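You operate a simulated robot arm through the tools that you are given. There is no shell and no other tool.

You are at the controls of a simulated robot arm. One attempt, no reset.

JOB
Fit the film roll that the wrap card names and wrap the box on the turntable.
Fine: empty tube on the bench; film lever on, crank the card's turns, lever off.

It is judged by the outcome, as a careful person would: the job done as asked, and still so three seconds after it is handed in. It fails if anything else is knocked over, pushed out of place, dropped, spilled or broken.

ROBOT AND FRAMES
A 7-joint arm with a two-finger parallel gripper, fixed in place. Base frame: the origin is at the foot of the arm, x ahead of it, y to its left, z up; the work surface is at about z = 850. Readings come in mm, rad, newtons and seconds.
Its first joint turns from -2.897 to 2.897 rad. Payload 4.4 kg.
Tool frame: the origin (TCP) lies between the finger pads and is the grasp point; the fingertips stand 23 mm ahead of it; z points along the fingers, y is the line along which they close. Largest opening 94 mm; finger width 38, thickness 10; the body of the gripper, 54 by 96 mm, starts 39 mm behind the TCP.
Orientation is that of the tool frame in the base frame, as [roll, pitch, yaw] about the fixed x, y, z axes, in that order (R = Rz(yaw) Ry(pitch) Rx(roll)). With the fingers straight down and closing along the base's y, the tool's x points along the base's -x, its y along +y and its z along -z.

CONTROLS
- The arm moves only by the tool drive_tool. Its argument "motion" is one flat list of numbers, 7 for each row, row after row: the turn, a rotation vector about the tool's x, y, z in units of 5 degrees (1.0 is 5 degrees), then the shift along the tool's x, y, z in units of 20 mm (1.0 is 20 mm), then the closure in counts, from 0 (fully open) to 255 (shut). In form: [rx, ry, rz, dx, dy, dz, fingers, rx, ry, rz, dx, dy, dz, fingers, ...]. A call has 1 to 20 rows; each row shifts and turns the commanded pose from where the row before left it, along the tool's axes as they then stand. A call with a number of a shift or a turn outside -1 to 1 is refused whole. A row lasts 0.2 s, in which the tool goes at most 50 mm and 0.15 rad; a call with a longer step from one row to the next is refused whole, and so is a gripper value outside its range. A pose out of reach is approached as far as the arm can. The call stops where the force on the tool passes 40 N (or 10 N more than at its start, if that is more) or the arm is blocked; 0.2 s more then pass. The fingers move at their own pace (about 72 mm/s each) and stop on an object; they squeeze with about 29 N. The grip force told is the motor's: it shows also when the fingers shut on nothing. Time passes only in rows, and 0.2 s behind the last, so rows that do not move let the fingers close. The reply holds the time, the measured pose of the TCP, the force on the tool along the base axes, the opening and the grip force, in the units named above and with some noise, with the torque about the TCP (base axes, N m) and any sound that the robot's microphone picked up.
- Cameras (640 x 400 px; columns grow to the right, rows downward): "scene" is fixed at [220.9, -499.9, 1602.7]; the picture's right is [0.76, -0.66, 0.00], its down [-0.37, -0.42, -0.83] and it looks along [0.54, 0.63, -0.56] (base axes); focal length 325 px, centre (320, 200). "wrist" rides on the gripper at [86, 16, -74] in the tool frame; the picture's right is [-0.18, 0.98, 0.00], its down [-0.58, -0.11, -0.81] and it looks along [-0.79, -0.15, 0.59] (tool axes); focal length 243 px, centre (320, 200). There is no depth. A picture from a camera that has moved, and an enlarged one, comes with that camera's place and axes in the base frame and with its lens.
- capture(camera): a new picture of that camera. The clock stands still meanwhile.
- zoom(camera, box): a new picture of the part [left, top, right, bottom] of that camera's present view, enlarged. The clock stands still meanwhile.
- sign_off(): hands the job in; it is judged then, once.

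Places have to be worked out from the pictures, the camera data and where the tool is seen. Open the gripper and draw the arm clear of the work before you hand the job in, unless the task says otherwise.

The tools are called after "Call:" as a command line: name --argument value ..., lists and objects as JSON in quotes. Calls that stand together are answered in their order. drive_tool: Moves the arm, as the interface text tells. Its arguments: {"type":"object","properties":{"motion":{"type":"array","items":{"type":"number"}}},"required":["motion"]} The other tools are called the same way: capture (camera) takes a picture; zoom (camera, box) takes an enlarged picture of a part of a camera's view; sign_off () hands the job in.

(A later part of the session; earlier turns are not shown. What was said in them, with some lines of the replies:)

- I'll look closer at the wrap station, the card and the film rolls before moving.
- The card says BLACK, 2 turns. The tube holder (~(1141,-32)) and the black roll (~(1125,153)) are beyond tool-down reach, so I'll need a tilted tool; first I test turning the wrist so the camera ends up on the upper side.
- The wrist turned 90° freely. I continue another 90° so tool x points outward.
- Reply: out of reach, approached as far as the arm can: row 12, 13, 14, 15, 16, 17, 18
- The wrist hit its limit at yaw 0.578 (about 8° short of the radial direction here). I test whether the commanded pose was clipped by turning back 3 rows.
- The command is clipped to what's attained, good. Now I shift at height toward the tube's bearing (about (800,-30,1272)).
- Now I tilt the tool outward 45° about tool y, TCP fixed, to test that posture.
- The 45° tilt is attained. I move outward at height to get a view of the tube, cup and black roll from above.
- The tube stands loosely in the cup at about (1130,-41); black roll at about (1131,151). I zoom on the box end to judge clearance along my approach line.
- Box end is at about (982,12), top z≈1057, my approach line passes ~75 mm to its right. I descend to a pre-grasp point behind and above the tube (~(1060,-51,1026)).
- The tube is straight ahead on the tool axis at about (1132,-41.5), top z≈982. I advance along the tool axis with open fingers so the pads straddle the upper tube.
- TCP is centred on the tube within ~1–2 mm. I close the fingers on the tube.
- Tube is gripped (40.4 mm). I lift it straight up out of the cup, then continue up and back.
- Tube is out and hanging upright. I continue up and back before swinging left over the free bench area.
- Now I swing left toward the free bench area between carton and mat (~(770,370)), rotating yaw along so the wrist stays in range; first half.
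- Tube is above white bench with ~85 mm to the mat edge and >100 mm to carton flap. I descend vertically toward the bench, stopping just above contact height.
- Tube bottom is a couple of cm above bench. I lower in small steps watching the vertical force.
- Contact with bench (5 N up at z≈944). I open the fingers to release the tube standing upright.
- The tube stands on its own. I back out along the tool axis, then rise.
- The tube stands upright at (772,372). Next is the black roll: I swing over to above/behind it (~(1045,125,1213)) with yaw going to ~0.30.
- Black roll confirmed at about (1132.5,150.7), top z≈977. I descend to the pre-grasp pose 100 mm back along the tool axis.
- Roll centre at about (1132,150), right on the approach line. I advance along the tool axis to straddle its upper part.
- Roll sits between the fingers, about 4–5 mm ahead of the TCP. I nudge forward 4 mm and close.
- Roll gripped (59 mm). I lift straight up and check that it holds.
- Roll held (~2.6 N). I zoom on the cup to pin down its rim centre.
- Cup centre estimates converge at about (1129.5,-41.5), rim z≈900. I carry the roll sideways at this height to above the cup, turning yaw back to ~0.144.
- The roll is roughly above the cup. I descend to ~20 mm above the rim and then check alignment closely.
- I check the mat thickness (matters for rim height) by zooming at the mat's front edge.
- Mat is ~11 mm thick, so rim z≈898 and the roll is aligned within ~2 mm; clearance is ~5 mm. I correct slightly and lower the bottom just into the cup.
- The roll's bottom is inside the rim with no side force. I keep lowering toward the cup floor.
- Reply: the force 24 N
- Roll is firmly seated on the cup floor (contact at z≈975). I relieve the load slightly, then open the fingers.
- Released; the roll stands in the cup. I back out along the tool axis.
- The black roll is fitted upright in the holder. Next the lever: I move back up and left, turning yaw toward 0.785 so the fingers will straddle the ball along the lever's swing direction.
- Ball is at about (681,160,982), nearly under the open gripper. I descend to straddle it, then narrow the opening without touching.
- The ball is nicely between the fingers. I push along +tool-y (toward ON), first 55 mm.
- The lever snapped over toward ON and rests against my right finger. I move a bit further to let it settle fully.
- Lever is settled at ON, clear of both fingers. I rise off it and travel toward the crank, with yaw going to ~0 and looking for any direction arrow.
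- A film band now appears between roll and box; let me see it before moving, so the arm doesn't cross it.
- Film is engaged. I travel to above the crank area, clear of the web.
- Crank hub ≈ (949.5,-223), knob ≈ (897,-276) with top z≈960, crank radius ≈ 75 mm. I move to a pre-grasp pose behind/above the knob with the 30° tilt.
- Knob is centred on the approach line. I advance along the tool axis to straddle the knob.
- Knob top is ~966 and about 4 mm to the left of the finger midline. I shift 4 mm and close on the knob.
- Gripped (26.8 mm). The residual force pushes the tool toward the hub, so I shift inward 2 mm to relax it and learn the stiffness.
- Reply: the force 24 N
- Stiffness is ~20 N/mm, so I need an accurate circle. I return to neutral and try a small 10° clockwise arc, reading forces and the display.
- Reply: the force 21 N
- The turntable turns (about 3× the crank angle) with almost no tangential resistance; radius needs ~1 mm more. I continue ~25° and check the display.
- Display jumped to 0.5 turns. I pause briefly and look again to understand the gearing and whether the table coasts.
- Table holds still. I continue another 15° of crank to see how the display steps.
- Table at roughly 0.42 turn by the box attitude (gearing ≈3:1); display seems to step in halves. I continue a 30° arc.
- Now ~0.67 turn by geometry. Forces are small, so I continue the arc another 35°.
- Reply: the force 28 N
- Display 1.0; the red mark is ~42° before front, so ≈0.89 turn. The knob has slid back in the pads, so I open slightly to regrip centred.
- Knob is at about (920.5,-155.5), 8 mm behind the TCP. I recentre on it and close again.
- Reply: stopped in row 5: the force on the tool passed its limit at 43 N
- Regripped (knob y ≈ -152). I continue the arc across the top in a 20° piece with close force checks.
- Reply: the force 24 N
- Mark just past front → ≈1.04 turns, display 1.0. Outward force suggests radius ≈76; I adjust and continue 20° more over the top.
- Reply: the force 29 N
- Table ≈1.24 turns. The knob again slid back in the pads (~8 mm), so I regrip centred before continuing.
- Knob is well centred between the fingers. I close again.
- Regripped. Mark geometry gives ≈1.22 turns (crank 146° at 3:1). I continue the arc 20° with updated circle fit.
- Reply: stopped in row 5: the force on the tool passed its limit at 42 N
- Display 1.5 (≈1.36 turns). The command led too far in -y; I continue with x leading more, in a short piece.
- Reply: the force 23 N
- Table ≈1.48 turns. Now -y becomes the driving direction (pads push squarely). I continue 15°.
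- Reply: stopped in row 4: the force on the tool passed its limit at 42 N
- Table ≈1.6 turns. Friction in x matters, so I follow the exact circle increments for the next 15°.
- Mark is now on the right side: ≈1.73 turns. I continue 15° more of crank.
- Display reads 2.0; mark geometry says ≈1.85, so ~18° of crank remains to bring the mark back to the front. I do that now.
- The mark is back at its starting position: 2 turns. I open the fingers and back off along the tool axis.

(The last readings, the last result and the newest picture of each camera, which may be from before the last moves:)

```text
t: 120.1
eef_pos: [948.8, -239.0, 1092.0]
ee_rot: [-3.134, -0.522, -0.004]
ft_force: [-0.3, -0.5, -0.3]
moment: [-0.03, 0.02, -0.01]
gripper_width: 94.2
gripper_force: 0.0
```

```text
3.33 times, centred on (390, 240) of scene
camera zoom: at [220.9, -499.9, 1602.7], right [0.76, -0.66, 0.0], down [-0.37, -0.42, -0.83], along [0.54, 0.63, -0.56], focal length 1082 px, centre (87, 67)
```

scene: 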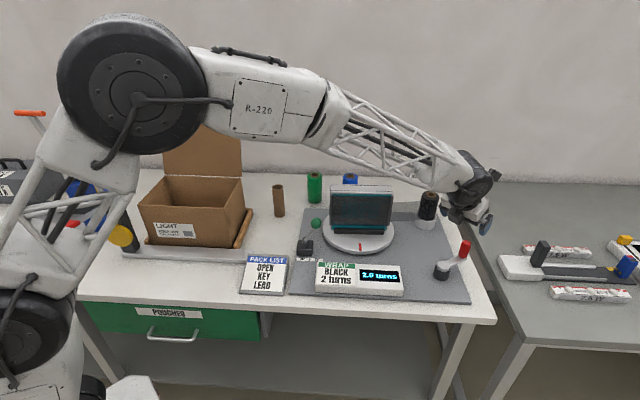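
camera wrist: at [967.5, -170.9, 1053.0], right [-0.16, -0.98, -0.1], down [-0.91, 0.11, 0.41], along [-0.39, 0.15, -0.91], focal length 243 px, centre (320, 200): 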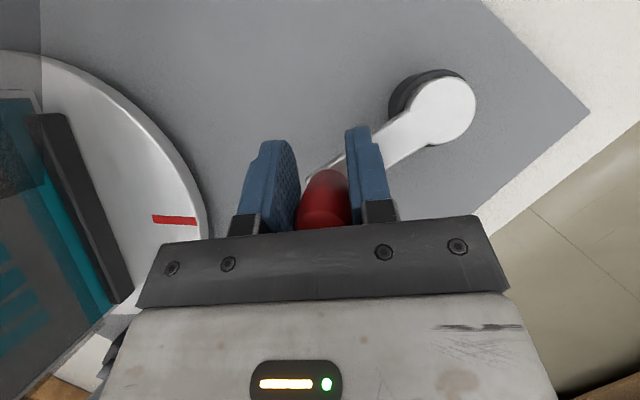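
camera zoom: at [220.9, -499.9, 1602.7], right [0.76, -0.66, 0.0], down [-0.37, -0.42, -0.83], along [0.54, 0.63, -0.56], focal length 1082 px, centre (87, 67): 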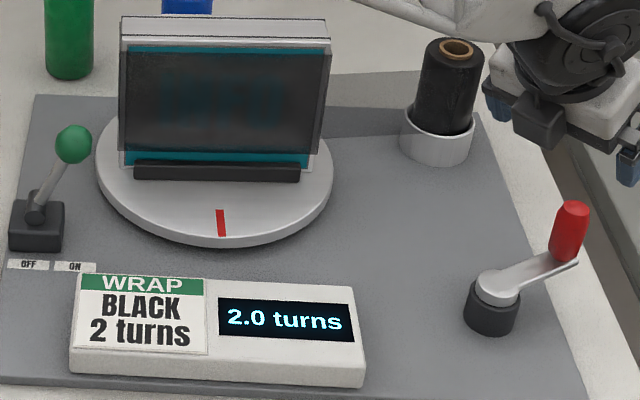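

Box is wrapped, display 2.0, everything in place. Now back to the lever: retreat, un-tilt and return over the ball.

Call:
drive_tool --motion '[0, 0, 0, -0.51, -0.242, -0.852, 0, 0, 0, 0, -0.51, -0.242, -0.852, 0, 0, 0, 0, -0.51, -0.242, -0.852, 0, 0, 0, 0, -0.51, -0.242, -0.852, 0, 0, 0, 0, -0.51, -0.242, -0.852, 0, 0, 0, 0, -0.51, -0.242, -0.852, 0, 0, -1, 0, 0, 0, 0, 0, 0, -1, 0, 0, 0, 0, 0, 0, -1, 0, 0, 0, 0, 0, 0, -1, 0, 0, 0, 0, 0, 0, -1, 0, 0, 0, 0, 0, 0, -1, 0, 0, 0, 0, 0]'

Call:
drive_tool --motion '[0, 0, -0.503, -0.194, -0.923, 0, 0, 0, 0, -0.503, -0.194, -0.923, 0, 0, 0, 0, -0.503, -0.194, -0.923, 0, 0, 0, 0, -0.503, -0.194, -0.923, 0, 0, 0, 0, -0.503, -0.194, -0.923, 0, 0, 0, 0, -0.503, -0.194, -0.923, 0, 0, 0, 0, -0.503, 0.053, -0.943, 0, 0, 0, 0, -0.503, 0.053, -0.943, 0, 0, 0, 0, -0.503, 0.053, -0.943, 0, 0, 0, 0, -0.503, 0.053, -0.943, 0, 0, 0, 0, -0.503, 0.053, -0.943, 0, 0, 0, 0, -0.503, 0.053, -0.943, 0, 0, 0, 0, -0.503, 0.296, -0.896, 0, 0, 0, 0, -0.503, 0.296, -0.896, 0, 0, 0, 0, -0.503, 0.296, -0.896, 0, 0, 0, 0, -0.503, 0.296, -0.896, 0, 0, 0, 0, -0.503, 0.296, -0.896, 0, 0, 0, 0, -0.503, 0.296, -0.896, 0, 0]'

Call:
capture --camera "wrist"

```text
t: 122.7
eef_pos: [843.0, -209.8, 1150.3]
ee_rot: [-3.137, 0.002, 0.002]
ft_force: [1.1, -1.5, -0.2]
moment: [0.0, 0.01, 0.03]
gripper_width: 94.1
gripper_force: 0.0
```

```text
t: 126.5
eef_pos: [737.5, 112.3, 1151.7]
ee_rot: [-3.137, -0.003, 0.793]
ft_force: [-0.8, 0.3, -0.3]
moment: [0.0, 0.01, 0.01]
gripper_width: 93.7
gripper_force: 0.0
```

```text
taken
camera wrist: at [809.8, 160.5, 1226.9], right [0.57, -0.82, -0.01], down [-0.48, -0.34, 0.81], along [-0.66, -0.46, -0.59], focal length 243 px, centre (320, 200)
```

wrist: 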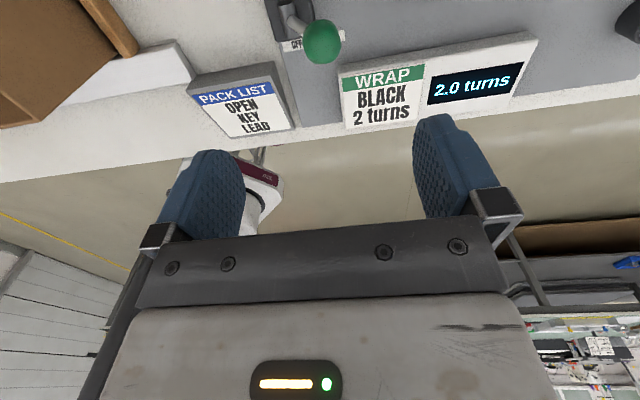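

Ball at ON sits at about (736,108,982). I descend to straddle it again and narrow the fingers without touching.

Call:
drive_tool --motion '[0, 0, 0, -0.1, 0.05, 0.93, 0, 0, 0, 0, -0.1, 0.045, 0.93, 0, 0, 0, 0, 0, 0, 0.93, 0, 0, 0, 0, 0, 0, 0.93, 0, 0, 0, 0, 0, 0, 0.93, 0, 0, 0, 0, 0, 0, 0.93, 0, 0, 0, 0, 0, 0, 0.93, 0, 0, 0, 0, 0, 0, 0.93, 0, 0, 0, 0, 0, 0, 0.93, 0, 0, 0, 0, 0, 0, 0, 60, 0, 0, 0, 0, 0, 0, 92, 0, 0, 0, 0, 0, 0, 92]'

Call:
capture --camera "wrist"

Call:
zoom --camera "scene" --box '[240, 170, 350, 270]'

```text
t: 129.1
eef_pos: [735.8, 110.0, 984.6]
ee_rot: [-3.135, -0.003, 0.793]
ft_force: [-0.5, 0.4, -0.1]
moment: [-0.01, -0.01, 0.03]
gripper_width: 60.1
gripper_force: 0.0
```

```text
taken
camera wrist: at [808.4, 157.5, 1059.7], right [0.57, -0.82, -0.01], down [-0.48, -0.34, 0.81], along [-0.66, -0.46, -0.59], focal length 243 px, centre (320, 200)
```

wrist: 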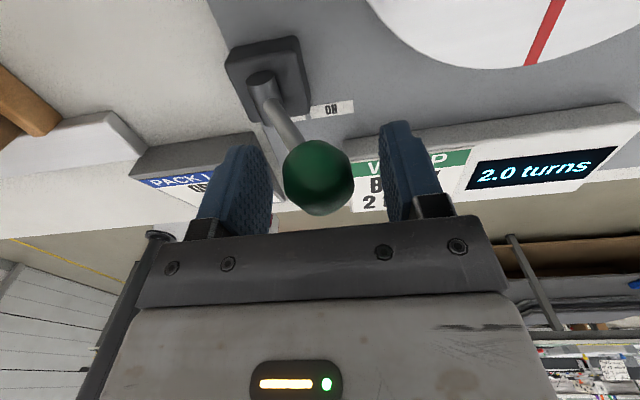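

```text
4.00 times, centred on (295, 220) of scene
camera zoom: at [220.9, -499.9, 1602.7], right [0.76, -0.66, 0.0], down [-0.37, -0.42, -0.83], along [0.54, 0.63, -0.56], focal length 1299 px, centre (420, 120)
```

zoom: 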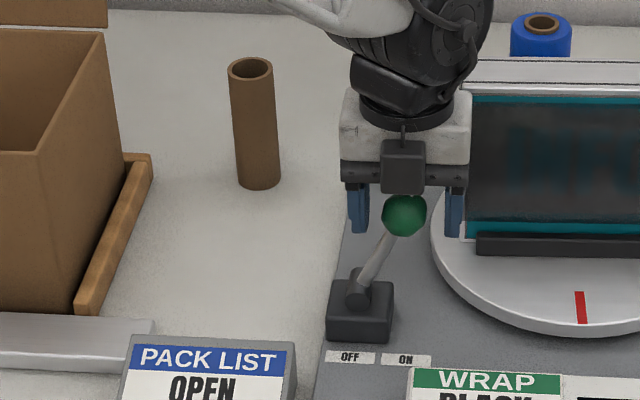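

Ball is centred between fingers. I push toward OFF (-tool-y), then give it room to settle.

Call:
drive_tool --motion '[0, 0, 0, 0, -0.5, 0, 92, 0, 0, 0, 0, -0.5, 0, 92, 0, 0, 0, 0, -0.5, 0, 92, 0, 0, 0, 0, -0.5, 0, 92, 0, 0, 0, 0, -0.5, 0, 92, 0, 0, 0, 0, -0.35, 0, 92, 0, 0, 0, 0, -0.35, 0, 92, 0, 0, 0, 0, -0.35, 0, 92, 0, 0, 0, 0, 0, 0, 92, 0, 0, 0, 0, 0, 0, 92]'

Call:
capture --camera "wrist"

Call:
zoom --camera "scene" --box '[240, 170, 350, 270]'

```text
t: 131.3
eef_pos: [684.7, 158.2, 985.7]
ee_rot: [-3.136, -0.003, 0.791]
ft_force: [0.1, -0.2, -0.6]
moment: [0.01, 0.02, 0.02]
gripper_width: 60.0
gripper_force: 0.2
```

```text
taken
camera wrist: at [757.8, 207.2, 1059.9], right [0.57, -0.82, -0.01], down [-0.48, -0.34, 0.81], along [-0.66, -0.46, -0.59], focal length 243 px, centre (320, 200)
```

wrist: 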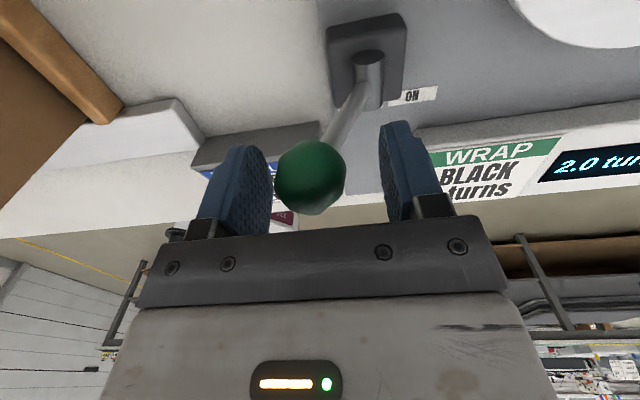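

```text
4.00 times, centred on (295, 220) of scene
camera zoom: at [220.9, -499.9, 1602.7], right [0.76, -0.66, 0.0], down [-0.37, -0.42, -0.83], along [0.54, 0.63, -0.56], focal length 1299 px, centre (420, 120)
```

zoom: 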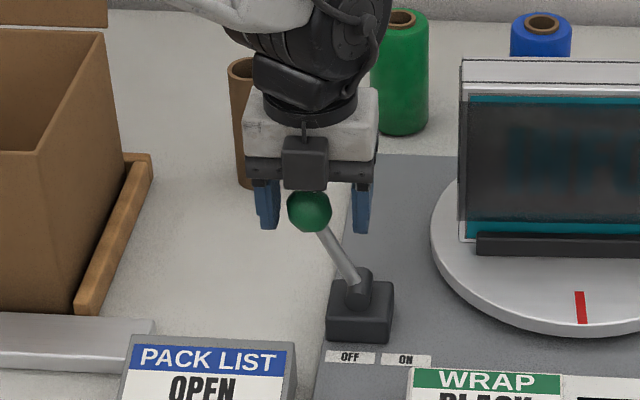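

Lever is back at its original OFF position, not touching the fingers. I rise straight up and check the whole scene.

Call:
drive_tool --motion '[0, 0, 0, 0, -0.15, 0, 92, 0, 0, 0, 0, 0, 0, 50, 0, 0, 0, 0, 0, -0.6, 0, 0, 0, 0, 0, 0, -1, 0, 0, 0, 0, 0, 0, -1, 0, 0, 0, 0, 0, 0, -1, 0, 0, 0, 0, 0, 0, -1, 0, 0, 0, 0, 0, 0, -1, 0, 0, 0, 0, 0, 0, -1, 0, 0, 0, 0, 0, 0, -1, 0, 0, 0, 0, 0, 0, -1, 0, 0, 0, 0, 0, 0, -1, 0]'

Call:
capture --camera "scene"

Call:
zoom --camera "scene" --box '[260, 160, 480, 300]'

```text
t: 133.9
eef_pos: [684.3, 161.0, 1178.4]
ee_rot: [-3.137, -0.004, 0.791]
ft_force: [-0.2, 0.3, 0.0]
moment: [-0.01, 0.01, 0.01]
gripper_width: 94.0
gripper_force: 0.1
```

```text
taken
```

scene: 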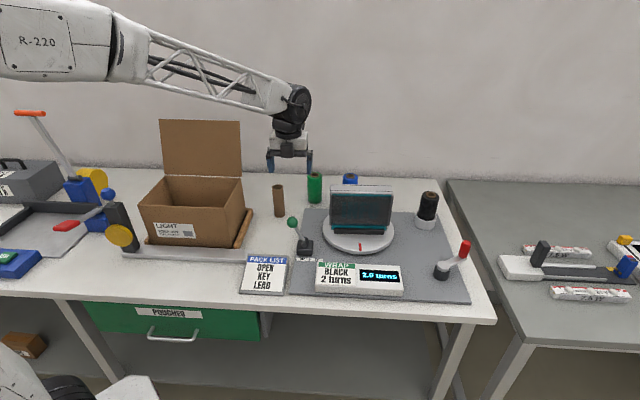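

```text
2.86 times, centred on (370, 230) of scene
camera zoom: at [220.9, -499.9, 1602.7], right [0.76, -0.66, 0.0], down [-0.37, -0.42, -0.83], along [0.54, 0.63, -0.56], focal length 928 px, centre (177, 114)
```

zoom: 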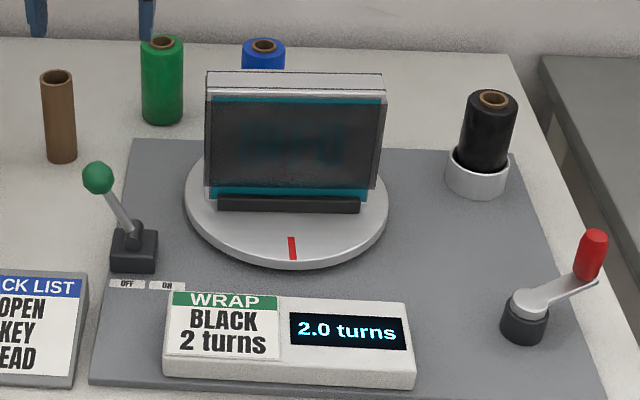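

Everything is as required: black roll fitted, 2.0 turns, lever OFF, tube standing on the bench. I draw the arm up and back clear before handing in.

Call:
drive_tool --motion '[0, 0, 0, 0, 0, -1, 0, 0, 0, 0, 0, 0, -1, 0, 0, 0, 0, 0, 0, -1, 0, 0, 0, 0, 0, 0, -1, 0, 0, 0, 0, -0.7, 0, -0.6, 0, 0, 0, 0, -0.7, 0, 0, 0, 0, 0, 0, -0.7, 0, 0, 0, 0, 0, 0, -0.7, 0, 0, 0, 0, 0, 0, -0.7, 0, 0, 0, 0, 0, 0, 0, 0, 0, 0]'

Call:
capture --camera "scene"

```text
t: 136.1
eef_pos: [634.1, 110.3, 1269.6]
ee_rot: [-3.137, -0.002, 0.793]
ft_force: [-0.5, 0.7, -0.9]
moment: [0.01, 0.02, 0.0]
gripper_width: 94.0
gripper_force: 0.1
```

```text
taken
```

scene: 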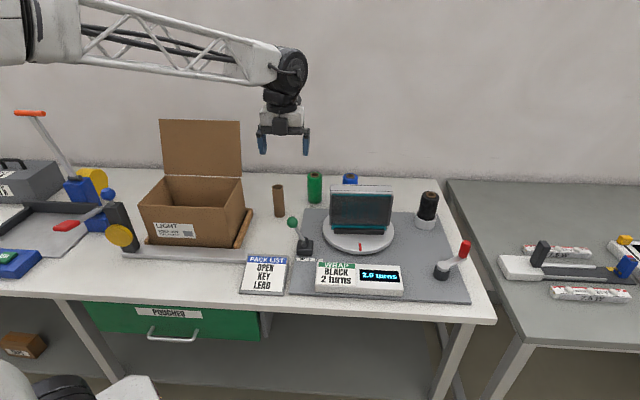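

The scene is stable, gripper open and arm clear of the work. I hand the job in.

Call:
sign_off

```text
The job is handed in.
```

The job is done and handed in. The black roll the card names is in the holder, and the box is wrapped with 2 turns.

- **Tube:** the empty tube stands upright on the bench, between the carton and the mat.
- **Wrap:** I put the film lever on and cranked until the turntable's red mark was back at its starting position. The counter reads 2.0 turns.
- **Lever:** it is back at OFF, and the film web between roll and box is gone.
- **Handling:** the force limit tripped three times while I was gripping and turning the crank. I saw no sign of damage or anything moved.

In the last picture, everything else looked to be in its original place. The gripper was open and the arm clear when I handed in.
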